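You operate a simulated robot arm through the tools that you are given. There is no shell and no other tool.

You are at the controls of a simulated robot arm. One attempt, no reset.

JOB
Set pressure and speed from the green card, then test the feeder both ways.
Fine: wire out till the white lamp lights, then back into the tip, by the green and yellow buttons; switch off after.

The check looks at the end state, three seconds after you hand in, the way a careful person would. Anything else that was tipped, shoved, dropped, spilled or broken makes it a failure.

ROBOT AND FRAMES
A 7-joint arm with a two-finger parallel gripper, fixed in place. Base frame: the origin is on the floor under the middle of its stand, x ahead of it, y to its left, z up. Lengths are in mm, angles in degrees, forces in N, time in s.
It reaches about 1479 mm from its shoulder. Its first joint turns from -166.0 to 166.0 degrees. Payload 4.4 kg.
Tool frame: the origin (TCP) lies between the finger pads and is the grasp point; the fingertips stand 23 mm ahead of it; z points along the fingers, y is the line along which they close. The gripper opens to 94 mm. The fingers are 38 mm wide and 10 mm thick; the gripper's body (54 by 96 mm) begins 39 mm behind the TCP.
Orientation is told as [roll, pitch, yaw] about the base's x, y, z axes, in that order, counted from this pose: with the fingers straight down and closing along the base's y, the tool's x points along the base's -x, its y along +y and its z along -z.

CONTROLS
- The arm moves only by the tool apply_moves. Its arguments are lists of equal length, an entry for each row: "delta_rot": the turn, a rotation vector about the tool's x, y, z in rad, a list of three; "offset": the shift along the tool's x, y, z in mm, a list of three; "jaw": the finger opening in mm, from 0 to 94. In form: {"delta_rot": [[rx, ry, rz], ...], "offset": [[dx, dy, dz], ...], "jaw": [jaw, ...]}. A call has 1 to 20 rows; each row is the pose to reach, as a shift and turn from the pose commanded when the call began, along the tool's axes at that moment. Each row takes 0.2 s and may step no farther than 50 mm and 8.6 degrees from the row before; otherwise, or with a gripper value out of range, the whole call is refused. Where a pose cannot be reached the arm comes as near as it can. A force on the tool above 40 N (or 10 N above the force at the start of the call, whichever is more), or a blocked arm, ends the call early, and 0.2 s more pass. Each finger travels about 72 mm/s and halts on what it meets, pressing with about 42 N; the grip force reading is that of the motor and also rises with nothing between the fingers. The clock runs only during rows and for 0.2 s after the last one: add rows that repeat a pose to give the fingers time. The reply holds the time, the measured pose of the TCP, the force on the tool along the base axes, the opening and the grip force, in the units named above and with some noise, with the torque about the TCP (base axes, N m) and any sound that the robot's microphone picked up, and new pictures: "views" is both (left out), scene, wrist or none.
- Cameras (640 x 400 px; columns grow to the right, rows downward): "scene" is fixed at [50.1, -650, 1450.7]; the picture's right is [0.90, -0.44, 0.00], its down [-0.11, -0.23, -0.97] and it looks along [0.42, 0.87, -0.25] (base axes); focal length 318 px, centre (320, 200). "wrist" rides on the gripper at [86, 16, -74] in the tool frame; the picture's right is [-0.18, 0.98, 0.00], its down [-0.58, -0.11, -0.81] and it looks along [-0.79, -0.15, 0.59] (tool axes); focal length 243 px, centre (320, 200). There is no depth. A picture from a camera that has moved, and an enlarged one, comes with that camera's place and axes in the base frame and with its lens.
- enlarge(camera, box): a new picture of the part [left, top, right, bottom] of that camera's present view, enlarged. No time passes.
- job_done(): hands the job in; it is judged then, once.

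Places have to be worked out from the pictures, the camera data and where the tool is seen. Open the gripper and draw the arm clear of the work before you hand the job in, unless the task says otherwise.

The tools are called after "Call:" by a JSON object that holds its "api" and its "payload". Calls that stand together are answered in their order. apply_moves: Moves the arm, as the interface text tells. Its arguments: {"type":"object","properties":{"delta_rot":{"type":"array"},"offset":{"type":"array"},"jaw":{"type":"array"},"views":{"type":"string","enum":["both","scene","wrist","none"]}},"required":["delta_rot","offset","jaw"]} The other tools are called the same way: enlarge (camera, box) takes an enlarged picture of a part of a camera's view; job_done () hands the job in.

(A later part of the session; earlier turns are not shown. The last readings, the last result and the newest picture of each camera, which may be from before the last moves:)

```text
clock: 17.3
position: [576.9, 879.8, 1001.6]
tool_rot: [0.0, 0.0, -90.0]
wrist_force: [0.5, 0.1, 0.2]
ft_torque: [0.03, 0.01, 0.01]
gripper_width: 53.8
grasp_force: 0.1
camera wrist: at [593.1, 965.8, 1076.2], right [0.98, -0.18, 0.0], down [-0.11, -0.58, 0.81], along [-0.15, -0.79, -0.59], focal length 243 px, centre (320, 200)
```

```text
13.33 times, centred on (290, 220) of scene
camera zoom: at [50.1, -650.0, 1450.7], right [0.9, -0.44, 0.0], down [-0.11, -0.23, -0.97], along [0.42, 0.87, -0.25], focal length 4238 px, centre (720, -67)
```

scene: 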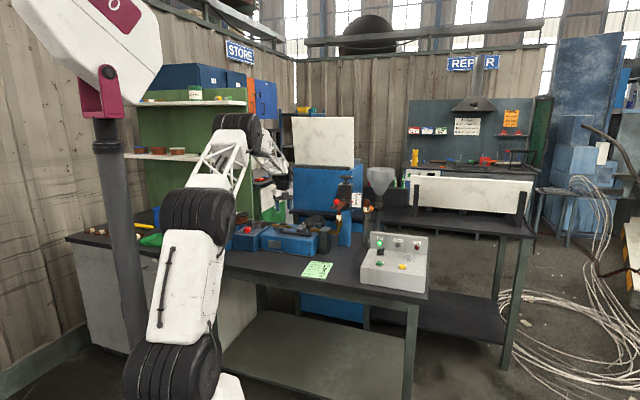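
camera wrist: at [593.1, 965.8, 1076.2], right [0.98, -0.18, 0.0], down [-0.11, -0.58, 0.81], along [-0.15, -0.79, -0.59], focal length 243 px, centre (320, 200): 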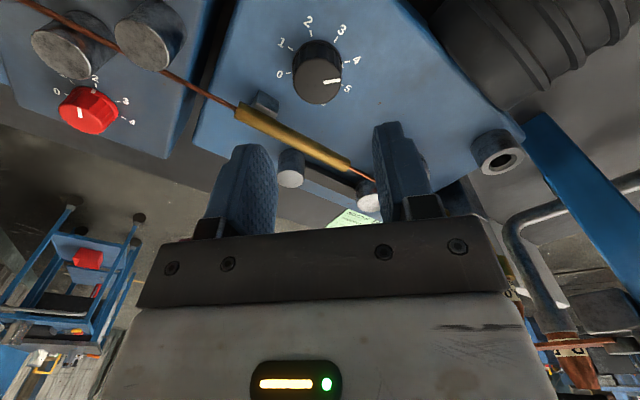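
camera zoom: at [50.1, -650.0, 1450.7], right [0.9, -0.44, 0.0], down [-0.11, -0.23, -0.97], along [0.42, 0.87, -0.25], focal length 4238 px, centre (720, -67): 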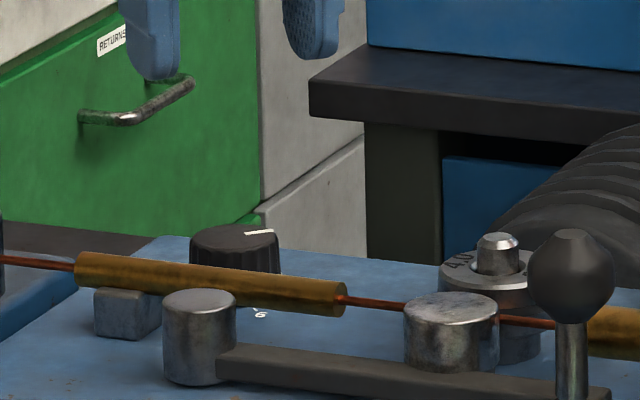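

The pressure pointer now sits on 4, within about 1–2°. I'll raise the gripper well clear of the handwheel and touch plate before crossing to the control box.

Call:
{"api": "apply_moves", "payload": {"delta_rot": [[0, 0, 0], [0, 0, 0], [0, 0, 0], [0, 0, 0], [0, 0, 0]], "offset": [[0, 0, -40], [0, 0, -80], [0, 0, -120], [0, 0, -160], [0, 0, -200]], "jaw": [54, 54, 54, 54, 54], "views": "none"}}

Call:
{"api": "apply_moves", "payload": {"delta_rot": [[0, 0, -0.131], [0, 0, -0.262], [0, 0, -0.393], [0, 0, -0.524], [0, 0, -0.654], [0, 0, -0.785], [0, 0, -0.916], [0, 0, -1.047], [0, 0, -1.178], [0, 0, -1.309], [0, 0, -1.44], [0, 0, -1.571], [0, 0, -1.702], [0, 0, -1.833], [0, 0, -1.963], [0, 0, -2.094], [0, 0, -2.225], [0, 0, -2.356], [0, 0, -2.356]], "offset": [[-35, 10, 0], [-69, 21, 0], [-104, 31, 0], [-139, 42, 0], [-173, 52, 0], [-208, 63, 0], [-243, 73, 0], [-277, 84, 0], [-312, 94, 0], [-347, 105, 0], [-381, 115, 0], [-416, 126, 0], [-451, 136, 0], [-485, 147, 0], [-520, 157, 0], [-555, 168, 0], [-589, 178, 0], [-624, 189, 0], [-624, 189, 0]], "jaw": [54, 54, 54, 54, 54, 54, 54, 54, 54, 54, 54, 54, 54, 54, 54, 54, 54, 54, 54], "views": "both"}}

```text
clock: 18.5
position: [575.0, 879.0, 1200.8]
tool_rot: [0.0, 0.0, -90.0]
wrist_force: [-0.1, -0.5, -0.9]
ft_torque: [0.0, 0.02, -0.01]
gripper_width: 53.8
grasp_force: 0.0
```

```text
clock: 22.5
position: [766.7, 255.0, 1199.0]
tool_rot: [0.0, -0.1, 45.0]
wrist_force: [-0.4, -0.3, 0.3]
ft_torque: [-0.02, 0.0, 0.01]
gripper_width: 54.3
grasp_force: 0.2
camera wrist: at [693.4, 203.5, 1274.6], right [-0.57, 0.82, 0.0], down [0.49, 0.33, 0.81], along [0.66, 0.46, -0.59], focal length 243 px, centre (320, 200)
```

scene: 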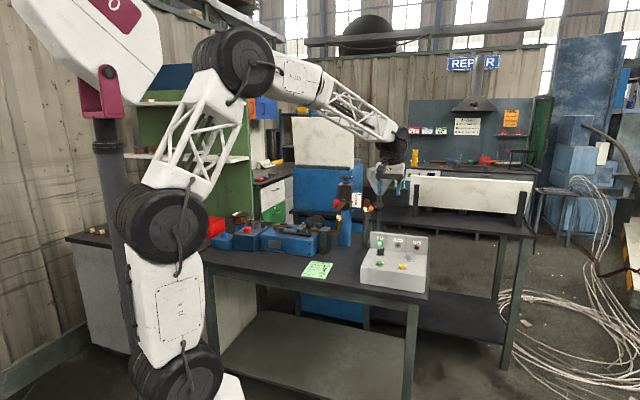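
wrist: 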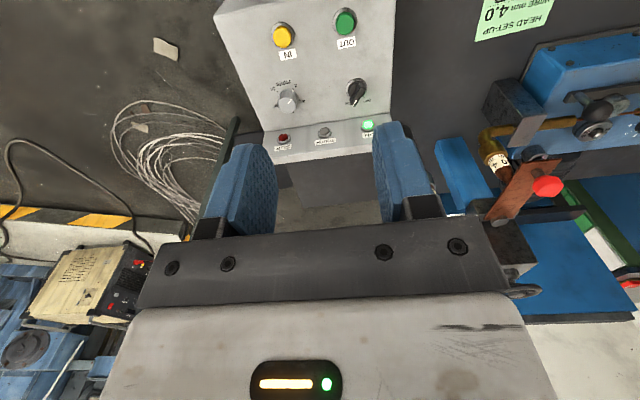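

Call:
{"api": "enlarge", "payload": {"camera": "wrist", "box": [210, 0, 402, 120]}}

Call:
{"api": "enlarge", "payload": {"camera": "wrist", "box": [255, 70, 335, 120]}}

Call:
{"api": "enlarge", "payload": {"camera": "wrist", "box": [325, 65, 405, 115]}}

Call:
{"api": "enlarge", "payload": {"camera": "wrist", "box": [440, 60, 640, 200]}}

```text
3.33 times, centred on (306, 60) of wrist
camera zoom: at [693.4, 203.5, 1274.6], right [-0.57, 0.82, 0.0], down [0.49, 0.33, 0.81], along [0.66, 0.46, -0.59], focal length 809 px, centre (367, 667)
```

zoom: 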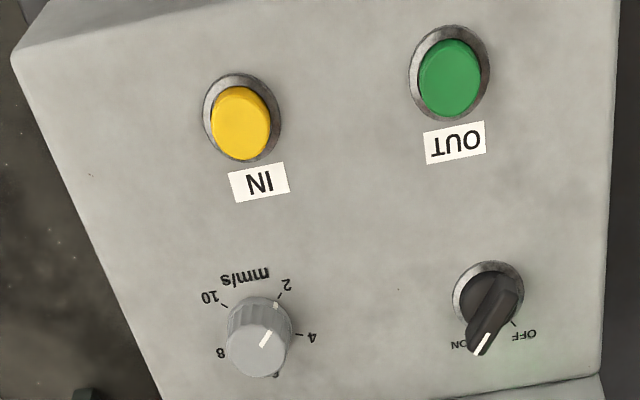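

```text
8.00 times, centred on (295, 95) of wrist
camera zoom: at [693.4, 203.5, 1274.6], right [-0.57, 0.82, 0.0], down [0.49, 0.33, 0.81], along [0.66, 0.46, -0.59], focal length 1941 px, centre (520, 1040)
```

zoom: 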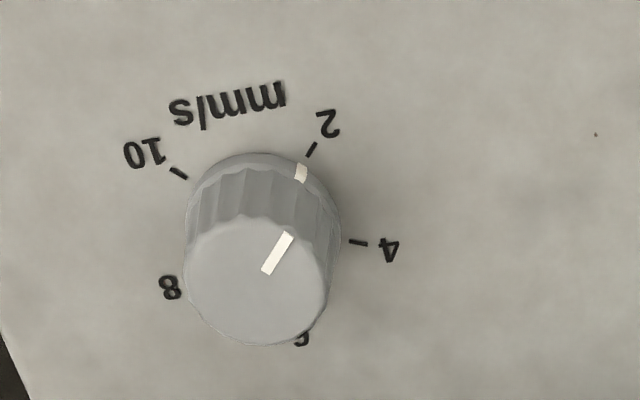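

```text
8.00 times, centred on (365, 90) of wrist
camera zoom: at [693.4, 203.5, 1274.6], right [-0.57, 0.82, 0.0], down [0.49, 0.33, 0.81], along [0.66, 0.46, -0.59], focal length 1941 px, centre (-40, 1080)
```

zoom: 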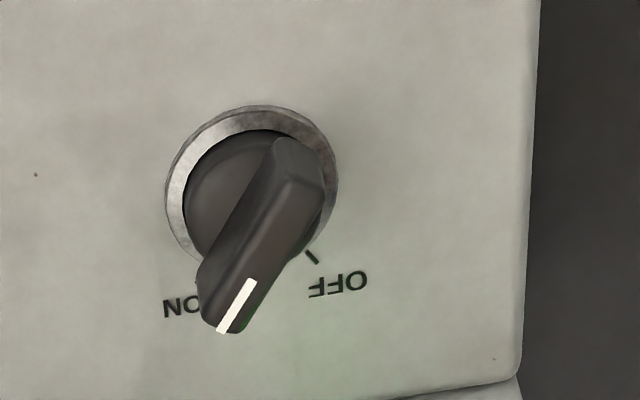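

```text
2.86 times, centred on (540, 130) of wrist
camera zoom: at [693.4, 203.5, 1274.6], right [-0.57, 0.82, 0.0], down [0.49, 0.33, 0.81], along [0.66, 0.46, -0.59], focal length 693 px, centre (-309, 400)
```

zoom: 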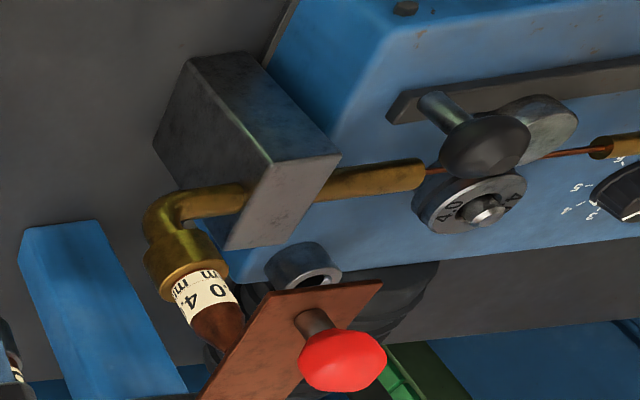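

The box axes run at exactly 45°: green button ≈(779, 304), yellow ≈(843, 240), speed knob ≈(924, 293) and currently at 2. I'll hover above the speed knob to refine its position and check clearance to the lamp panel.

Call:
{"api": "apply_moves", "payload": {"delta_rot": [[0, 0, 0], [0, 0, 0], [0, 0, 0], [0, 0, 0], [0, 0, 0], [0, 0, 0], [0, 0, 0], [0, 0, 0]], "offset": [[-20, -12, 26], [-40, -24, 51], [-59, -36, 77], [-79, -48, 103], [-99, -61, 129], [-119, -73, 154], [-138.6, -84.9, 180], [-138.6, -84.9, 180]], "jaw": [60, 60, 60, 60, 60, 60, 60, 60], "views": "both"}}

Call:
{"api": "enlarge", "payload": {"camera": "wrist", "box": [240, 20, 400, 140]}}

Call:
{"api": "enlarge", "payload": {"camera": "scene", "box": [340, 150, 450, 290]}}

```text
clock: 24.3
position: [923.0, 293.6, 1021.9]
tool_rot: [0.0, 0.0, 45.1]
wrist_force: [0.4, -0.8, 1.2]
ft_torque: [-0.02, -0.02, -0.04]
gripper_width: 60.1
grasp_force: 0.2
camera wrist: at [851.1, 243.6, 1095.9], right [-0.57, 0.82, 0.0], down [0.49, 0.33, 0.81], along [0.66, 0.46, -0.59], focal length 243 px, centre (320, 200)
```

scene: 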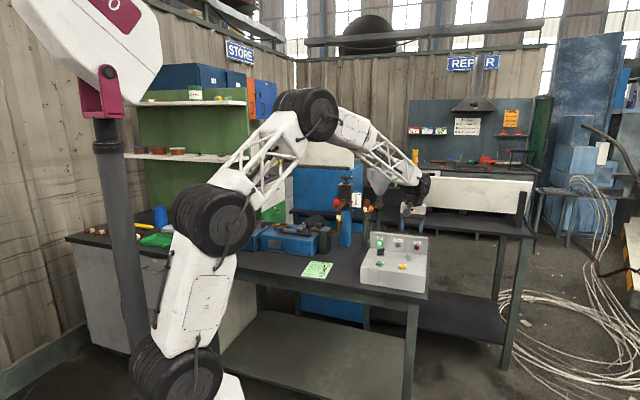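
wrist: 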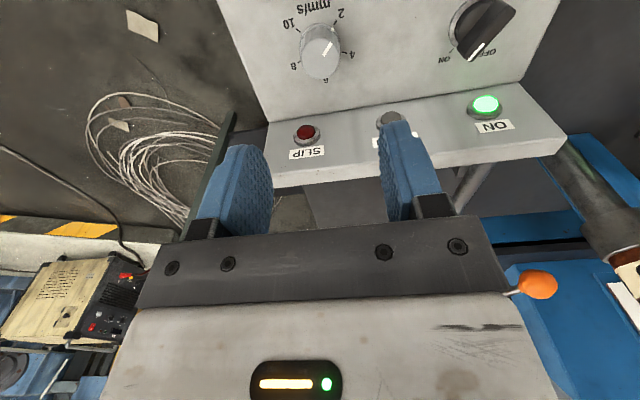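

```text
3.33 times, centred on (320, 80) of wrist
camera zoom: at [851.1, 243.6, 1095.9], right [-0.57, 0.82, 0.0], down [0.49, 0.33, 0.81], along [0.66, 0.46, -0.59], focal length 809 px, centre (320, 600)
```

zoom: 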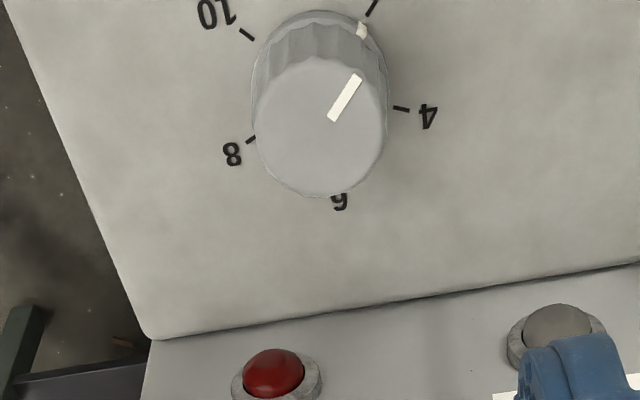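

```text
2.86 times, centred on (395, 220) of scene
camera zoom: at [50.1, -650.0, 1450.7], right [0.9, -0.44, 0.0], down [-0.11, -0.23, -0.97], along [0.42, 0.87, -0.25], focal length 908 px, centre (106, 143)
```

zoom: 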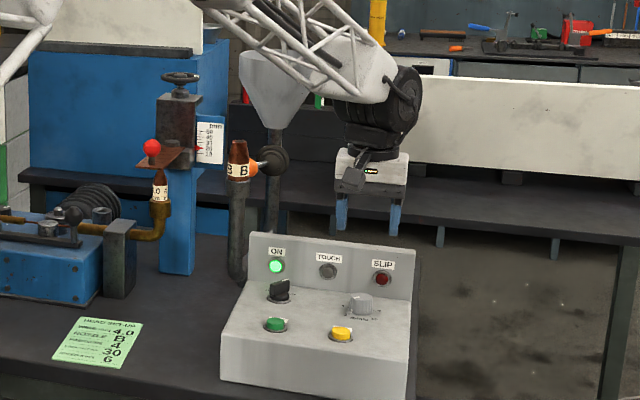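

Triangulation puts the speed knob axis at (922, 292.3) with its top at z≈903 and the panel at z≈880. Its sweep is 270°, so 2→6 is 135° clockwise. The lamp panel is 63 mm behind the knob, so I'll start the turn at yaw 90 to keep the camera away from it, and descend partway first.

Call:
{"api": "apply_moves", "payload": {"delta_rot": [[0, 0, -0.131], [0, 0, -0.262], [0, 0, -0.393], [0, 0, -0.524], [0, 0, -0.654], [0, 0, -0.785], [0, 0, -0.785], [0, 0, -0.785]], "offset": [[1.7, -0.3, 10], [1.7, -0.3, 20], [1.7, -0.3, 30], [1.7, -0.3, 40], [1.7, -0.3, 50], [1.7, -0.3, 60], [1.7, -0.3, 62], [1.7, -0.3, 62]], "jaw": [60, 60, 60, 60, 60, 60, 60, 60], "views": "wrist"}}

Call:
{"api": "enlarge", "payload": {"camera": "wrist", "box": [240, 60, 400, 180]}}

```text
clock: 26.1
position: [923.3, 292.0, 959.8]
tool_rot: [0.0, 0.1, 90.1]
wrist_force: [0.8, -0.8, -0.5]
ft_torque: [-0.01, 0.0, 0.03]
gripper_width: 59.9
grasp_force: 0.1
camera wrist: at [906.7, 204.3, 1034.4], right [-0.98, 0.18, 0.0], down [0.11, 0.58, 0.81], along [0.15, 0.79, -0.59], focal length 243 px, centre (320, 200)
```

wrist: 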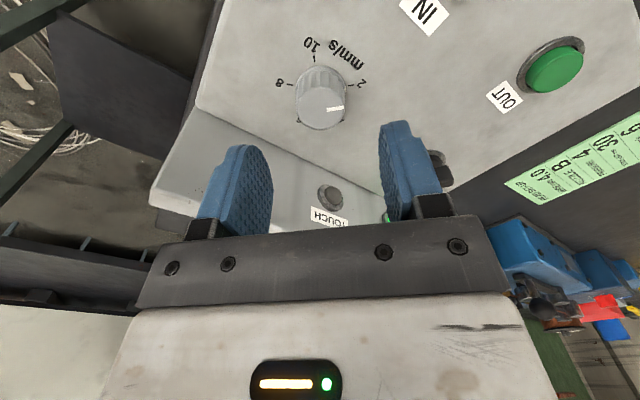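

```text
3.33 times, centred on (320, 120) of wrist
camera zoom: at [906.7, 204.3, 1034.4], right [-0.98, 0.18, 0.0], down [0.11, 0.58, 0.81], along [0.15, 0.79, -0.59], focal length 809 px, centre (320, 467)
```

zoom: 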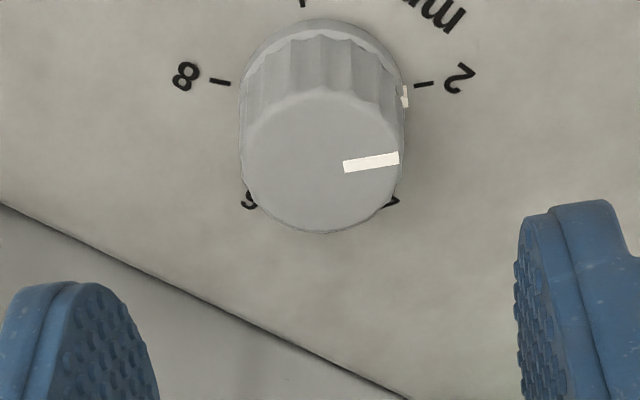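

The knob is centred between the fingers and its top is near z≈901. I'll descend 50 mm to TCP z≈909 and close gently on it.

Call:
{"api": "apply_moves", "payload": {"delta_rot": [[0, 0, 0], [0, 0, 0], [0, 0, 0], [0, 0, 0], [0, 0, 0], [0, 0, 0], [0, 0, 0], [0, 0, 0]], "offset": [[0, 0, 15], [0, 0, 30], [0, 0, 42], [0, 0, 50], [0, 0, 50], [0, 0, 50], [0, 0, 50], [0, 0, 50]], "jaw": [54, 54, 54, 54, 44, 34, 26, 26], "views": "wrist"}}

Call:
{"api": "enlarge", "payload": {"camera": "wrist", "box": [240, 90, 400, 210]}}

```text
clock: 27.9
position: [921.9, 292.4, 909.8]
tool_rot: [-0.1, 0.0, 90.0]
wrist_force: [16.3, -0.9, -3.1]
ft_torque: [0.08, -0.31, -0.03]
gripper_width: 33.1
grasp_force: 7.9
camera wrist: at [906.3, 204.8, 983.9], right [-0.98, 0.18, 0.0], down [0.11, 0.58, 0.81], along [0.15, 0.79, -0.59], focal length 243 px, centre (320, 200)
```

wrist: 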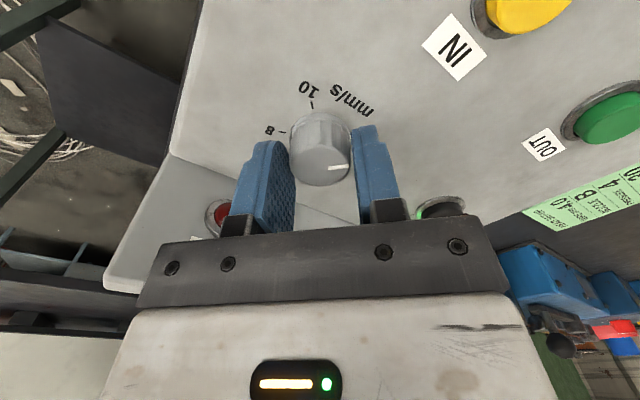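

```text
3.33 times, centred on (320, 150) of wrist
camera zoom: at [906.3, 204.8, 983.9], right [-0.98, 0.18, 0.0], down [0.11, 0.58, 0.81], along [0.15, 0.79, -0.59], focal length 809 px, centre (320, 367)
```

zoom: 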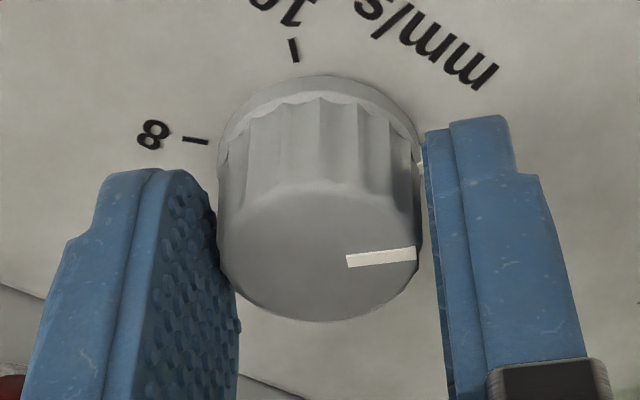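

The +x finger touches the knob first, with about 1 mm of gap on the other side. I'll shift 0.6 mm that way and complete the grip.

Call:
{"api": "apply_moves", "payload": {"delta_rot": [[0, 0, 0], [0, 0, 0], [0, 0, 0]], "offset": [[0, -0.6, 0], [0, -0.6, 0], [0, -0.6, 0]], "jaw": [26, 26, 26], "views": "wrist"}}

Call:
{"api": "enlarge", "payload": {"camera": "wrist", "box": [240, 90, 400, 210]}}

```text
clock: 28.7
position: [922.7, 293.0, 908.8]
tool_rot: [0.0, -0.1, 90.1]
wrist_force: [15.2, 1.3, -4.2]
ft_torque: [-0.09, -0.3, -0.01]
gripper_width: 33.2
grasp_force: 7.4
camera wrist: at [906.5, 204.7, 983.9], right [-0.98, 0.18, 0.0], down [0.11, 0.58, 0.81], along [0.15, 0.79, -0.59], focal length 243 px, centre (320, 200)
```

wrist: 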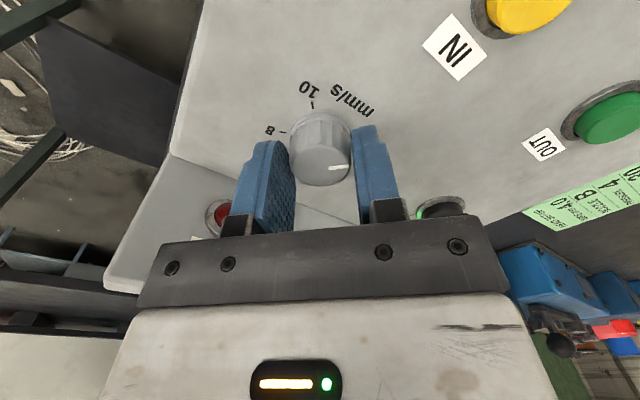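

```text
3.33 times, centred on (320, 150) of wrist
camera zoom: at [906.5, 204.7, 983.9], right [-0.98, 0.18, 0.0], down [0.11, 0.58, 0.81], along [0.15, 0.79, -0.59], focal length 809 px, centre (320, 367)
```

zoom: 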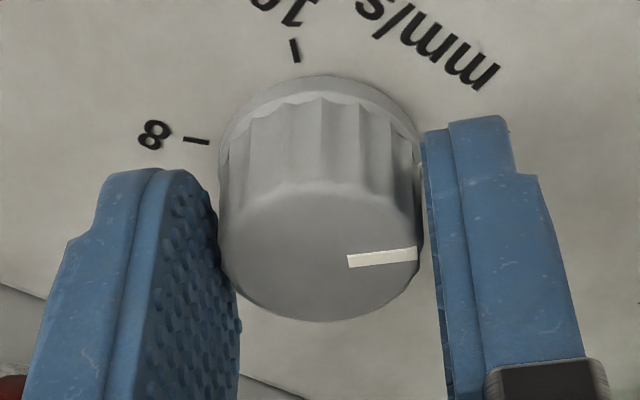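

The fingertips seem to be catching only the knob's flange (33 mm wide) with a weak grip. I'll open, raise 4 mm, shift slightly toward +x and regrip on the knob body.

Call:
{"api": "apply_moves", "payload": {"delta_rot": [[0, 0, 0], [0, 0, 0], [0, 0, 0], [0, 0, 0], [0, 0, 0], [0, 0, 0]], "offset": [[0, 0, 0], [0, -0.3, -2], [0, -0.3, -4], [0, -0.3, -4], [0, -0.3, -4], [0, -0.3, -4]], "jaw": [46, 46, 46, 34, 22, 22], "views": "wrist"}}

Call:
{"api": "enlarge", "payload": {"camera": "wrist", "box": [240, 90, 400, 210]}}

```text
clock: 30.1
position: [923.2, 291.4, 914.6]
tool_rot: [0.0, 0.0, 90.1]
wrist_force: [0.8, 0.6, 0.2]
ft_torque: [-0.01, -0.04, 0.01]
gripper_width: 31.8
grasp_force: 45.0
camera wrist: at [906.7, 204.7, 987.5], right [-0.98, 0.18, 0.0], down [0.11, 0.58, 0.81], along [0.15, 0.79, -0.59], focal length 243 px, centre (320, 200)
```

wrist: 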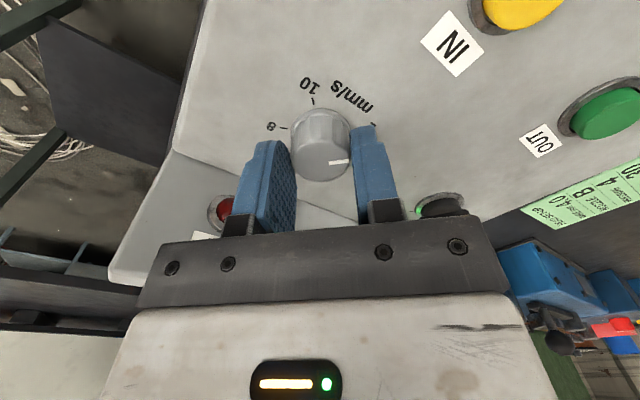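

```text
3.33 times, centred on (320, 150) of wrist
camera zoom: at [906.7, 204.7, 987.5], right [-0.98, 0.18, 0.0], down [0.11, 0.58, 0.81], along [0.15, 0.79, -0.59], focal length 809 px, centre (320, 367)
```

zoom: 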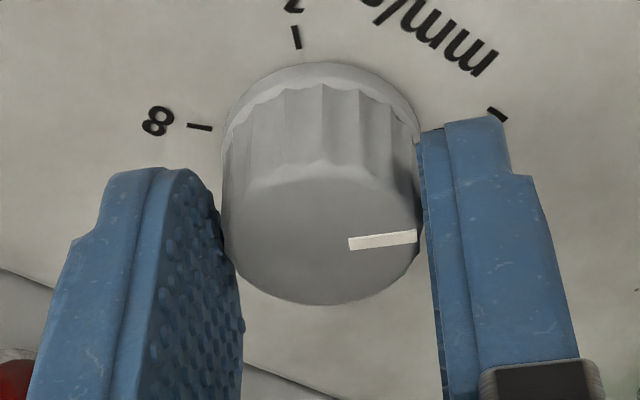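

Now there is a firm 45 N grip on the knob body with no side load. I'll turn the first 45° clockwise and watch the forces.

Call:
{"api": "apply_moves", "payload": {"delta_rot": [[0, 0, 0.112], [0, 0, 0.224], [0, 0, 0.336], [0, 0, 0.449], [0, 0, 0.561], [0, 0, 0.673], [0, 0, 0.785], [0, 0, 0.785]], "offset": [[0, 0, 0], [0, 0, 0], [0, 0, 0], [0, 0, 0], [0, 0, 0], [0, 0, 0], [0, 0, 0], [0, 0, 0]], "jaw": [22, 22, 22, 22, 22, 22, 22, 22], "views": "wrist"}}

Call:
{"api": "enlarge", "payload": {"camera": "wrist", "box": [240, 90, 400, 210]}}

```text
clock: 31.8
position: [921.9, 292.6, 913.6]
tool_rot: [0.1, 0.0, 45.5]
wrist_force: [-9.1, 2.9, 4.5]
ft_torque: [0.32, 0.04, 0.02]
gripper_width: 31.9
grasp_force: 45.3
stopped in row 8: the force on the tool passed its limit at 41 N (the readings are from after the stop); the commanded pose is now the measured one
camera wrist: at [849.7, 241.3, 987.8], right [-0.57, 0.82, 0.0], down [0.49, 0.34, 0.81], along [0.66, 0.46, -0.59], focal length 243 px, centre (320, 200)
```

wrist: 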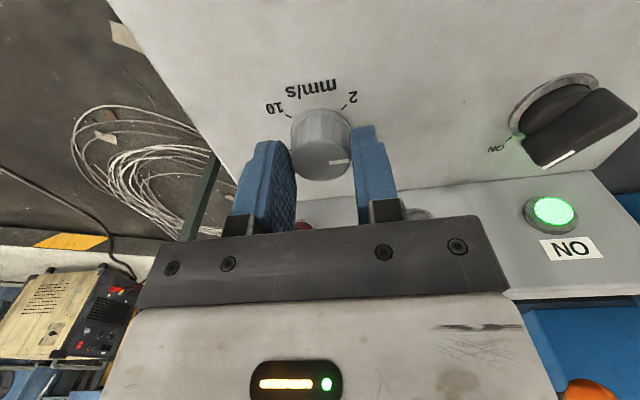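

```text
3.33 times, centred on (320, 150) of wrist
camera zoom: at [849.7, 241.3, 987.8], right [-0.57, 0.82, 0.0], down [0.49, 0.34, 0.81], along [0.66, 0.46, -0.59], focal length 809 px, centre (320, 367)
```

zoom: 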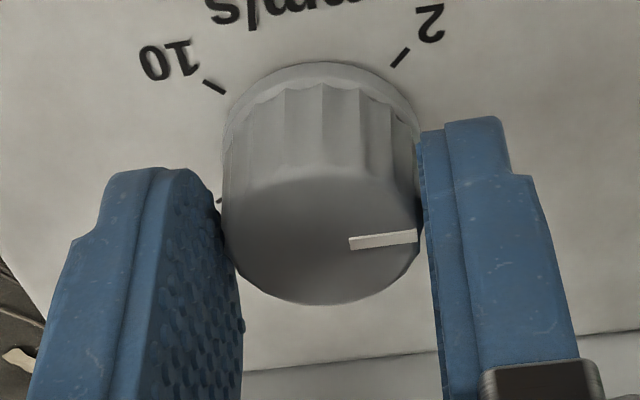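

The knob followed 44.6° and the stop was side load again, from an axis error of about 1 mm. I'll release, correct by about 0.8 mm and regrip before turning the next 45°.

Call:
{"api": "apply_moves", "payload": {"delta_rot": [[0, 0, 0], [0, 0, 0], [0, 0, 0], [0, 0, 0], [0, 0, 0]], "offset": [[0, 0, 0], [-0.8, 0.2, 0], [-0.8, 0.2, 0], [-0.8, 0.2, 0], [-0.8, 0.2, 0]], "jaw": [40, 40, 30, 22, 22], "views": "none"}}

Call:
{"api": "apply_moves", "payload": {"delta_rot": [[0, 0, 0.112], [0, 0, 0.224], [0, 0, 0.336], [0, 0, 0.449], [0, 0, 0.561], [0, 0, 0.673], [0, 0, 0.785], [0, 0, 0.785]], "offset": [[0, 0, 0], [0, 0, 0], [0, 0, 0], [0, 0, 0], [0, 0, 0], [0, 0, 0], [0, 0, 0], [0, 0, 0]], "jaw": [22, 22, 22, 22, 22, 22, 22, 22], "views": "wrist"}}

```text
clock: 33.0
position: [922.8, 293.5, 912.4]
tool_rot: [0.0, 0.0, 45.5]
wrist_force: [-7.8, 1.5, 1.0]
ft_torque: [-0.03, 0.26, -0.02]
gripper_width: 31.9
grasp_force: 45.2
```

```text
clock: 34.8
position: [922.6, 293.4, 912.4]
tool_rot: [0.0, 0.2, 0.5]
wrist_force: [-9.6, 24.8, -13.7]
ft_torque: [0.56, 0.38, 0.04]
gripper_width: 31.8
grasp_force: 45.2
camera wrist: at [836.0, 308.4, 987.3], right [0.18, 0.98, 0.0], down [0.58, -0.1, 0.8], along [0.79, -0.14, -0.59], focal length 243 px, centre (320, 200)
```

wrist: 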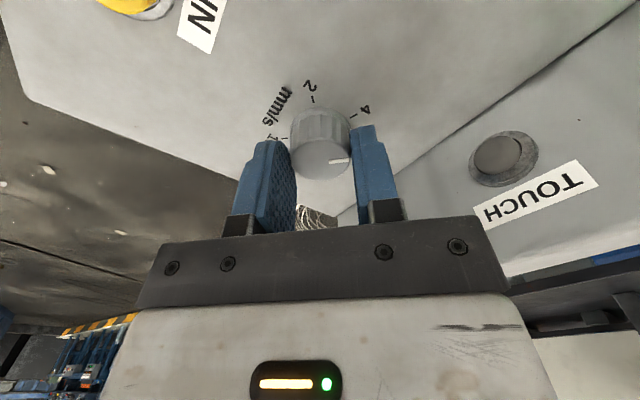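

That added another 45° (now about 4.65). I'll release, apply a 0.5 mm correction, regrip and turn the final 45°.

Call:
{"api": "apply_moves", "payload": {"delta_rot": [[0, 0, 0], [0, 0, 0], [0, 0, 0], [0, 0, 0], [0, 0, 0]], "offset": [[0, 0, 0], [-0.3, 0.5, 0], [-0.3, 0.5, 0], [-0.3, 0.5, 0], [-0.3, 0.5, 0]], "jaw": [40, 40, 30, 22, 22], "views": "none"}}

Call:
{"api": "apply_moves", "payload": {"delta_rot": [[0, 0, 0.112], [0, 0, 0.224], [0, 0, 0.336], [0, 0, 0.449], [0, 0, 0.561], [0, 0, 0.673], [0, 0, 0.792], [0, 0, 0.792]], "offset": [[0, 0, 0], [0, 0, 0], [0, 0, 0], [0, 0, 0], [0, 0, 0], [0, 0, 0], [0, 0, 0], [0, 0, 0]], "jaw": [22, 22, 22, 22, 22, 22, 22, 22], "views": "wrist"}}

```text
clock: 36.0
position: [922.9, 293.7, 914.3]
tool_rot: [-0.1, 0.2, 0.5]
wrist_force: [3.8, 6.8, 2.3]
ft_torque: [0.2, -0.03, 0.01]
gripper_width: 32.0
grasp_force: 44.8
```

```text
clock: 37.8
position: [923.4, 292.8, 914.2]
tool_rot: [0.0, 0.2, -44.9]
wrist_force: [-1.5, 6.7, 21.7]
ft_torque: [0.36, 0.28, 0.02]
gripper_width: 31.8
grasp_force: 45.4
camera wrist: at [873.5, 365.1, 988.4], right [0.82, 0.57, 0.0], down [0.34, -0.49, 0.81], along [0.46, -0.66, -0.59], focal length 243 px, centre (320, 200)
```

wrist: 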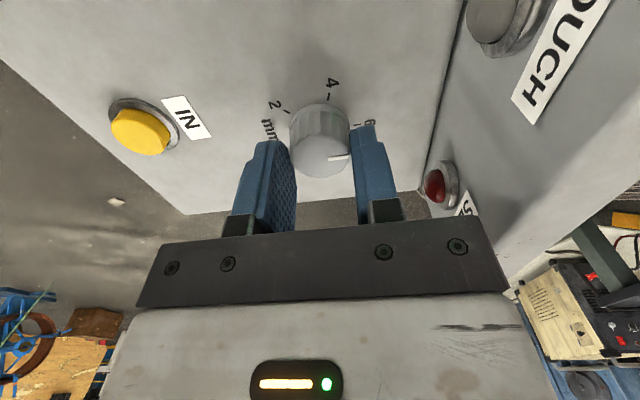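

The turn is complete. I'll open only slightly because a finger faces the lamp panel, then lift straight up and read the dial.

Call:
{"api": "apply_moves", "payload": {"delta_rot": [[0, 0, 0], [0, 0, 0], [0, 0, 0], [0, 0, 0], [0, 0, 0], [0, 0, 0], [0, 0, 0]], "offset": [[0, 0, 0], [0, 0, 0], [0, 0, -20], [0, 0, -50], [0, 0, -80], [0, 0, -110], [0, 0, -110]], "jaw": [42, 42, 42, 42, 42, 42, 42], "views": "both"}}

Call:
{"api": "enlarge", "payload": {"camera": "wrist", "box": [280, 25, 360, 100]}}

Call:
{"api": "enlarge", "payload": {"camera": "scene", "box": [360, 225, 440, 280]}}

```text
clock: 39.4
position: [920.3, 293.8, 1022.8]
tool_rot: [-0.1, 0.1, -44.8]
wrist_force: [-0.2, 0.0, 0.0]
ft_torque: [0.02, 0.02, 0.01]
gripper_width: 42.0
grasp_force: 0.0
camera wrist: at [870.5, 366.3, 1097.7], right [0.82, 0.57, 0.0], down [0.34, -0.49, 0.81], along [0.46, -0.66, -0.59], focal length 243 px, centre (320, 200)
```

scene: 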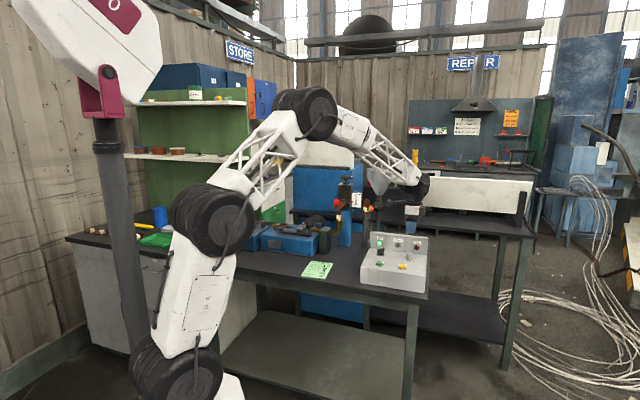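
wrist: 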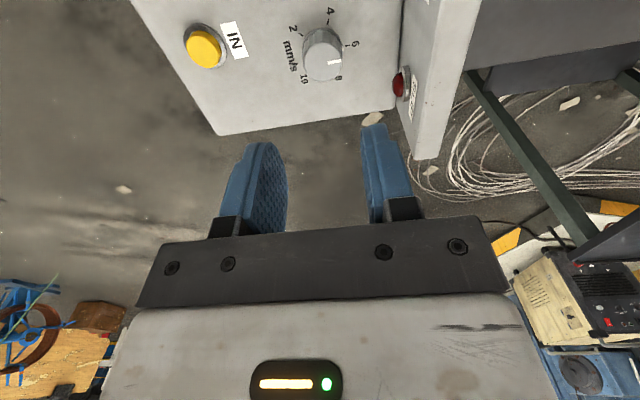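

```text
5.33 times, centred on (320, 62) of wrist
camera zoom: at [870.5, 366.3, 1097.7], right [0.82, 0.57, 0.0], down [0.34, -0.49, 0.81], along [0.46, -0.66, -0.59], focal length 1294 px, centre (320, 933)
```

zoom: 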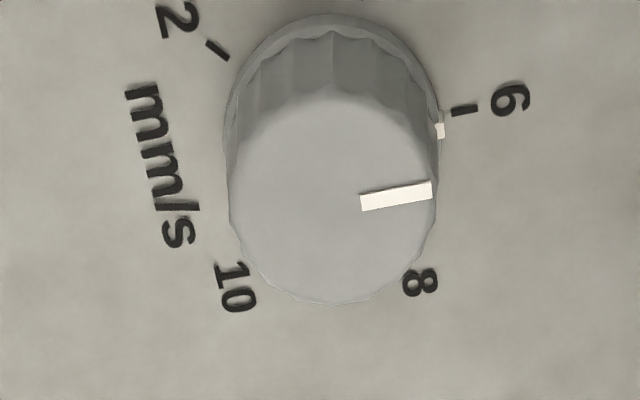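

```text
7.27 times, centred on (400, 252) of scene
camera zoom: at [50.1, -650.0, 1450.7], right [0.9, -0.44, 0.0], down [-0.11, -0.23, -0.97], along [0.42, 0.87, -0.25], focal length 2312 px, centre (-262, -182)
```

zoom: 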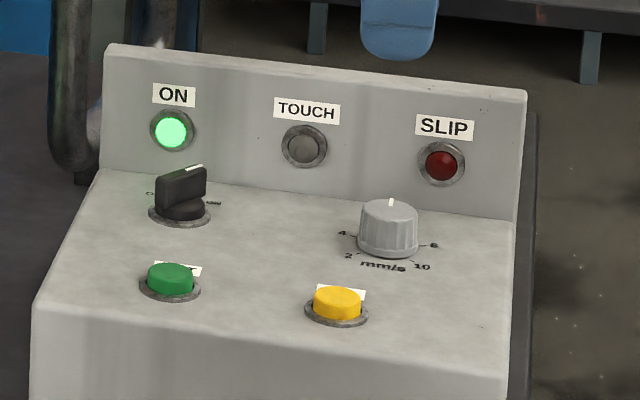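

The speed pointer lines up with 6. Next I'll check the tip, the touch plate and the wire before I press anything.

Call:
{"api": "enlarge", "payload": {"camera": "scene", "box": [322, 188, 362, 218]}}

Call:
{"api": "enlarge", "payload": {"camera": "scene", "box": [330, 190, 350, 206]}}

Call:
{"api": "enlarge", "payload": {"camera": "scene", "box": [335, 170, 385, 215]}}

```text
13.33 times, centred on (342, 203) of scene
camera zoom: at [50.1, -650.0, 1450.7], right [0.9, -0.44, 0.0], down [-0.11, -0.23, -0.97], along [0.42, 0.87, -0.25], focal length 4238 px, centre (27, 160)
```

zoom: 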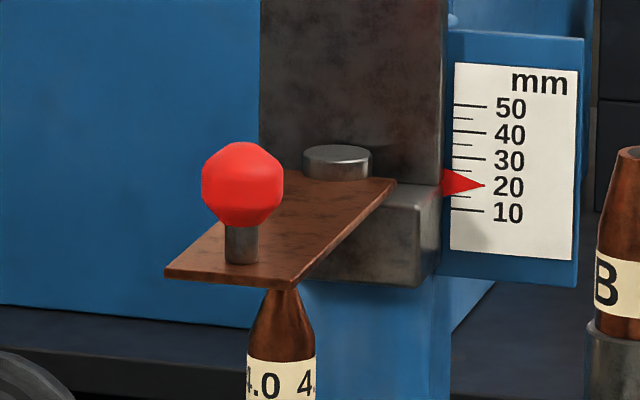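

```text
16.00 times, centred on (340, 198) of scene
camera zoom: at [50.1, -650.0, 1450.7], right [0.9, -0.44, 0.0], down [-0.11, -0.23, -0.97], along [0.42, 0.87, -0.25], focal length 5086 px, centre (0, 232)
```

zoom: 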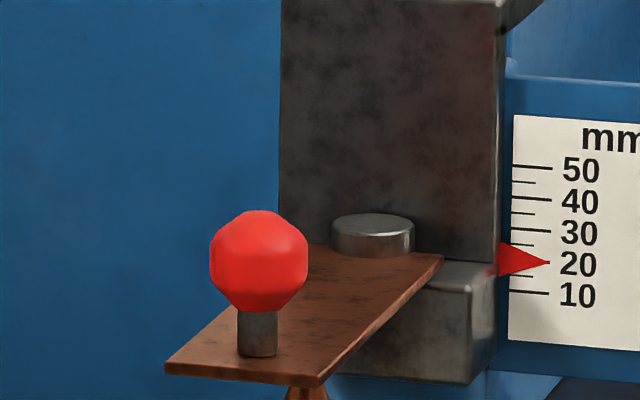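

```text
8.89 times, centred on (360, 192) of scene
camera zoom: at [50.1, -650.0, 1450.7], right [0.9, -0.44, 0.0], down [-0.11, -0.23, -0.97], along [0.42, 0.87, -0.25], focal length 2826 px, centre (-36, 267)
```

zoom: 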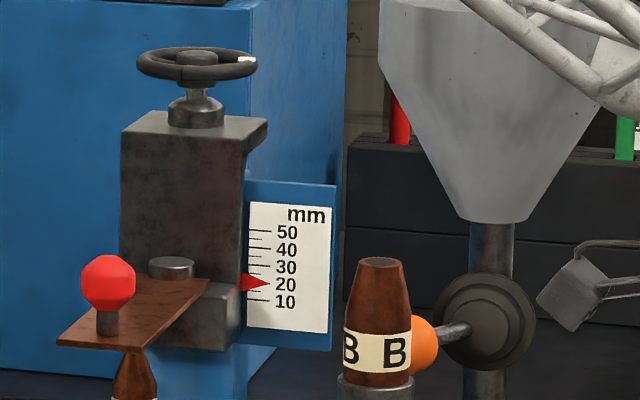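

The touch plate sits squarely over the tip, with the gauge at 20, so I expect about 3.3 s of feed at 6 mm/s. I'll close the fingers and move above the green OUT button for an alignment check.

Call:
{"api": "apply_moves", "payload": {"delta_rot": [[0, 0, 0], [0, 0, 0], [0, 0, 0], [0, 0, 0], [0, 0, 0], [0, 0, 0], [0, 0, 0], [0, 0, 0]], "offset": [[27, -23, 0], [54, -47, 0], [80, -70, 0], [107, -93.2, 0], [107, -93.2, 20], [107, -93.2, 45], [107, -93.2, 70], [107, -93.2, 70]], "jaw": [20, 0, 0, 0, 0, 0, 0, 0], "views": "both"}}

Call:
{"api": "enlarge", "payload": {"camera": "wrist", "box": [240, 50, 400, 170]}}

Call:
{"api": "enlarge", "payload": {"camera": "scene", "box": [350, 180, 440, 290]}}

```text
clock: 41.2
position: [780.0, 302.8, 952.6]
tool_rot: [-0.1, 0.1, -44.8]
wrist_force: [0.3, -0.2, 0.6]
ft_torque: [-0.01, 0.0, 0.02]
gripper_width: 0.1
grasp_force: 42.4
camera wrist: at [730.7, 375.6, 1027.1], right [0.82, 0.57, 0.0], down [0.34, -0.49, 0.81], along [0.46, -0.66, -0.59], focal length 243 px, centre (320, 200)
```

scene: 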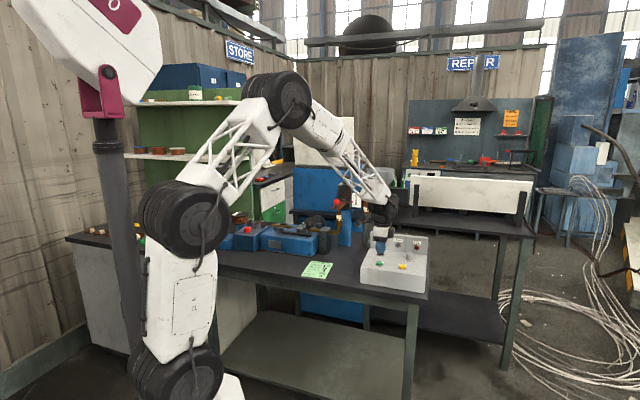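
wrist: 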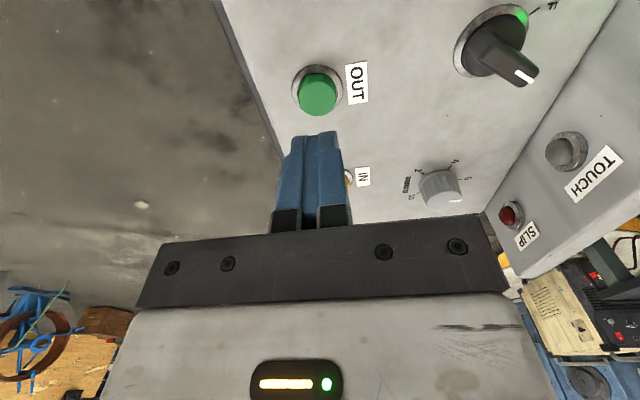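

```text
3.33 times, centred on (320, 110) of wrist
camera zoom: at [730.7, 375.6, 1027.1], right [0.82, 0.57, 0.0], down [0.34, -0.49, 0.81], along [0.46, -0.66, -0.59], focal length 809 px, centre (320, 500)
```

zoom: 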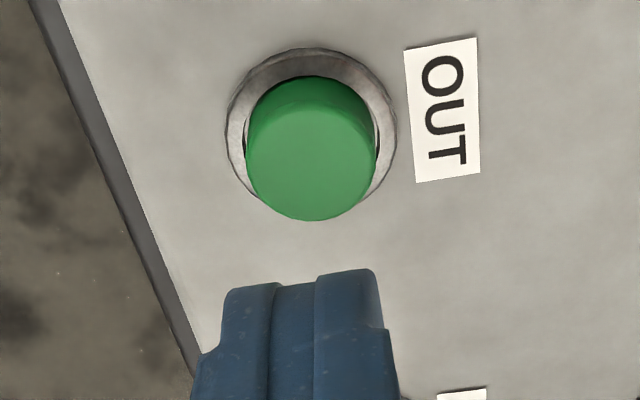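

```text
3.64 times, centred on (395, 235) of scene
camera zoom: at [50.1, -650.0, 1450.7], right [0.9, -0.44, 0.0], down [-0.11, -0.23, -0.97], along [0.42, 0.87, -0.25], focal length 1156 px, centre (47, 73)
```

zoom: 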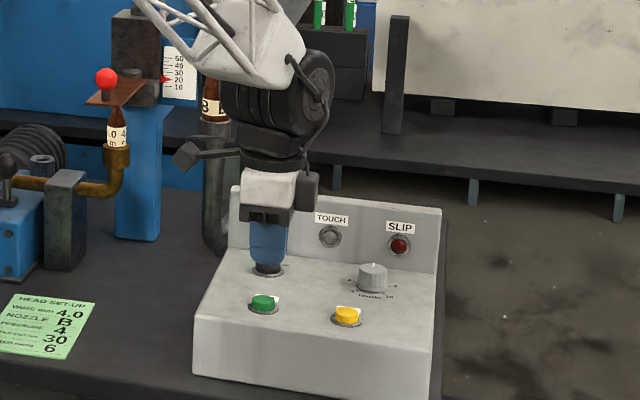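

The cap is aligned except for 1.7 mm sideways, and the TOUCH lamp is visible to both cameras. I'll correct that and descend to about 3 mm above the cap.

Call:
{"api": "apply_moves", "payload": {"delta_rot": [[0, 0, 0], [0, 0, 0], [0, 0, 0], [0, 0, 0]], "offset": [[0, -1.7, 15], [0, -1.7, 30], [0, -1.7, 42], [0, -1.7, 42]], "jaw": [0, 0, 0, 0], "views": "wrist"}}

Call:
{"api": "enlarge", "payload": {"camera": "scene", "box": [365, 225, 430, 275]}}

Call:
{"api": "enlarge", "payload": {"camera": "wrist", "box": [240, 80, 400, 200]}}

Call:
{"api": "enlarge", "payload": {"camera": "scene", "box": [330, 200, 350, 215]}}

```text
clock: 42.2
position: [779.0, 301.8, 911.9]
tool_rot: [0.0, 0.1, -44.8]
wrist_force: [0.8, -0.1, -0.5]
ft_torque: [0.01, 0.0, 0.0]
gripper_width: 0.0
grasp_force: 41.9
camera wrist: at [730.1, 373.8, 985.6], right [0.82, 0.57, 0.0], down [0.34, -0.49, 0.81], along [0.46, -0.66, -0.59], focal length 243 px, centre (320, 200)
```

wrist: 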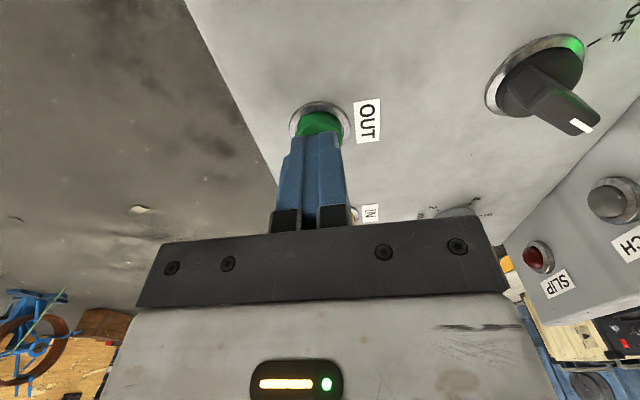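

```text
8.00 times, centred on (398, 250) of scene
camera zoom: at [50.1, -650.0, 1450.7], right [0.9, -0.44, 0.0], down [-0.11, -0.23, -0.97], along [0.42, 0.87, -0.25], focal length 2543 px, centre (-300, -200)
```

zoom: 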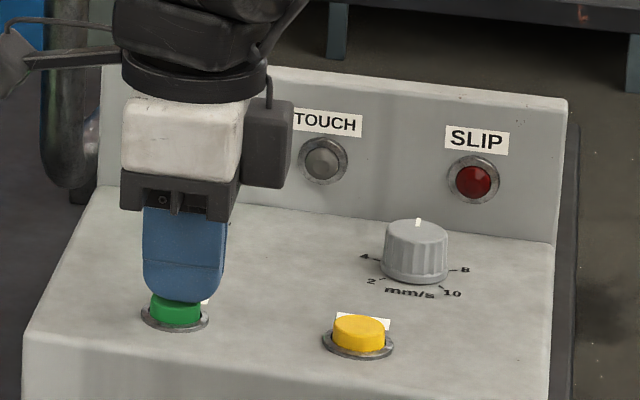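

```text
3.33 times, centred on (320, 140) of wrist
camera zoom: at [730.1, 373.8, 985.6], right [0.82, 0.57, 0.0], down [0.34, -0.49, 0.81], along [0.46, -0.66, -0.59], focal length 809 px, centre (320, 400)
```

zoom: 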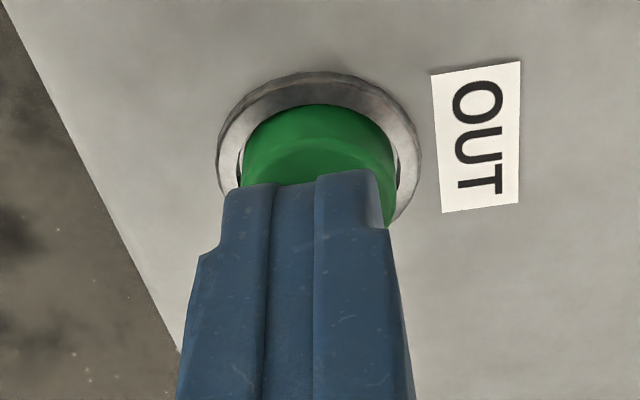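

```text
16.00 times, centred on (340, 208) of scene
camera zoom: at [50.1, -650.0, 1450.7], right [0.9, -0.44, 0.0], down [-0.11, -0.23, -0.97], along [0.42, 0.87, -0.25], focal length 5086 px, centre (0, 80)
```

zoom: 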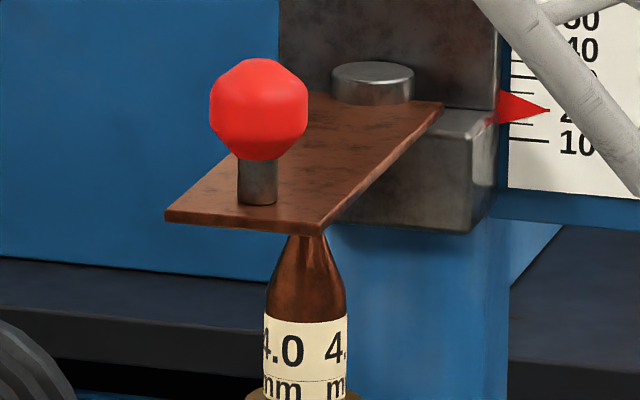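

The fingertips are right above the green cap. I'll press in small steps and watch for the contact force.

Call:
{"api": "apply_moves", "payload": {"delta_rot": [[0, 0, 0], [0, 0, 0]], "offset": [[0, 0, 3], [0, 0, 6]], "jaw": [0, 0], "views": "none"}}

Call:
{"api": "enlarge", "payload": {"camera": "scene", "box": [365, 225, 430, 275]}}

Call:
{"api": "enlarge", "payload": {"camera": "wrist", "box": [240, 80, 400, 200]}}

```text
clock: 42.8
position: [779.1, 302.0, 906.0]
tool_rot: [0.0, 0.1, -44.9]
wrist_force: [-0.3, -2.8, 4.2]
ft_torque: [-0.03, 0.02, 0.02]
gripper_width: 0.0
grasp_force: 41.7
heard: click
```

```text
8.00 times, centred on (398, 250) of scene
camera zoom: at [50.1, -650.0, 1450.7], right [0.9, -0.44, 0.0], down [-0.11, -0.23, -0.97], along [0.42, 0.87, -0.25], focal length 2543 px, centre (-300, -200)
```

zoom: 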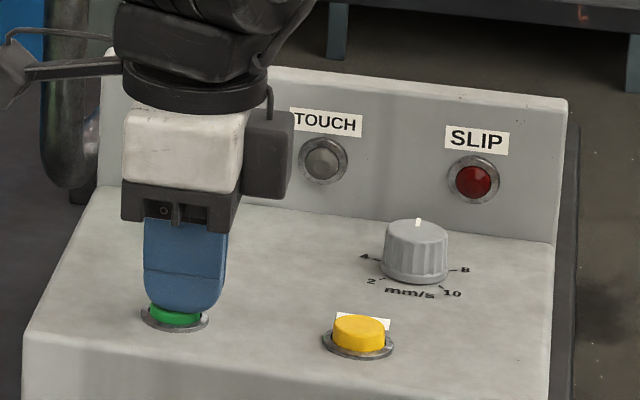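

```text
3.33 times, centred on (320, 140) of wrist
camera zoom: at [730.6, 373.3, 979.9], right [0.82, 0.57, 0.0], down [0.34, -0.49, 0.81], along [0.46, -0.66, -0.59], focal length 809 px, centre (320, 400)
```

zoom: 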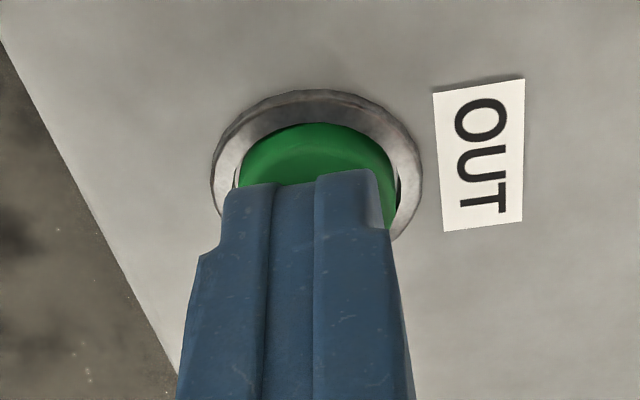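

A click was heard with 4 N on the cap, so the switch has made contact. I'll hold for about 1 s and check the lamp and any sound.

Call:
{"api": "apply_moves", "payload": {"delta_rot": [[0, 0, 0], [0, 0, 0], [0, 0, 0], [0, 0, 0]], "offset": [[0, 0, 0], [0, 0, 0], [0, 0, 0], [0, 0, 0]], "jaw": [0, 0, 0, 0], "views": "none"}}

Call:
{"api": "enlarge", "payload": {"camera": "scene", "box": [365, 225, 430, 275]}}

Call:
{"api": "enlarge", "payload": {"camera": "scene", "box": [332, 196, 352, 211]}}

Call:
{"api": "enlarge", "payload": {"camera": "scene", "box": [270, 205, 330, 245]}}

```text
clock: 43.8
position: [780.8, 300.7, 905.9]
tool_rot: [-0.1, 0.1, -44.8]
wrist_force: [1.6, 0.2, 5.3]
ft_torque: [-0.01, -0.05, 0.0]
gripper_width: 0.1
grasp_force: 41.9
```

```text
8.00 times, centred on (398, 250) of scene
camera zoom: at [50.1, -650.0, 1450.7], right [0.9, -0.44, 0.0], down [-0.11, -0.23, -0.97], along [0.42, 0.87, -0.25], focal length 2543 px, centre (-300, -200)
```

zoom: 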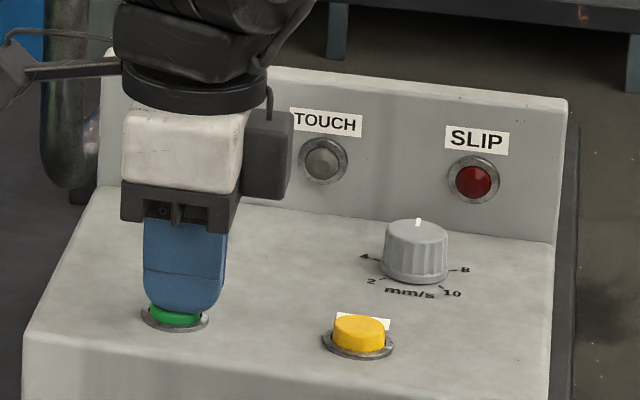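

```text
16.00 times, centred on (342, 204) of scene
camera zoom: at [50.1, -650.0, 1450.7], right [0.9, -0.44, 0.0], down [-0.11, -0.23, -0.97], along [0.42, 0.87, -0.25], focal length 5086 px, centre (-32, 144)
```

zoom: 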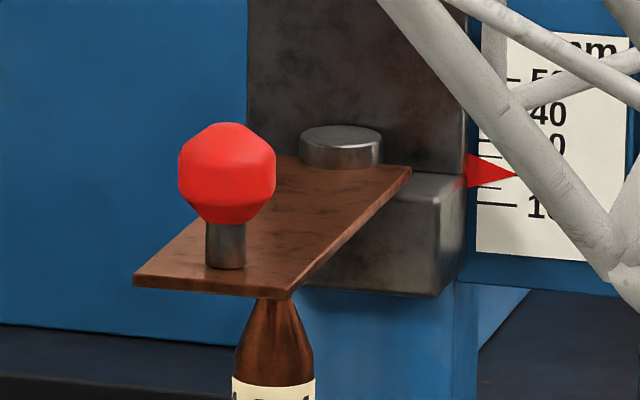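

```text
10.00 times, centred on (300, 225) of scene
camera zoom: at [50.1, -650.0, 1450.7], right [0.9, -0.44, 0.0], down [-0.11, -0.23, -0.97], along [0.42, 0.87, -0.25], focal length 3179 px, centre (520, -50)
```

zoom: 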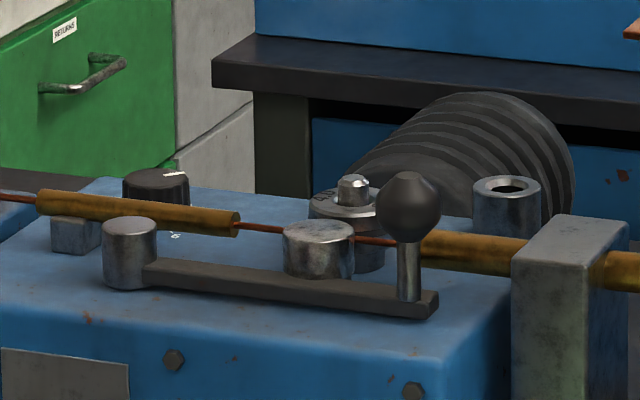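

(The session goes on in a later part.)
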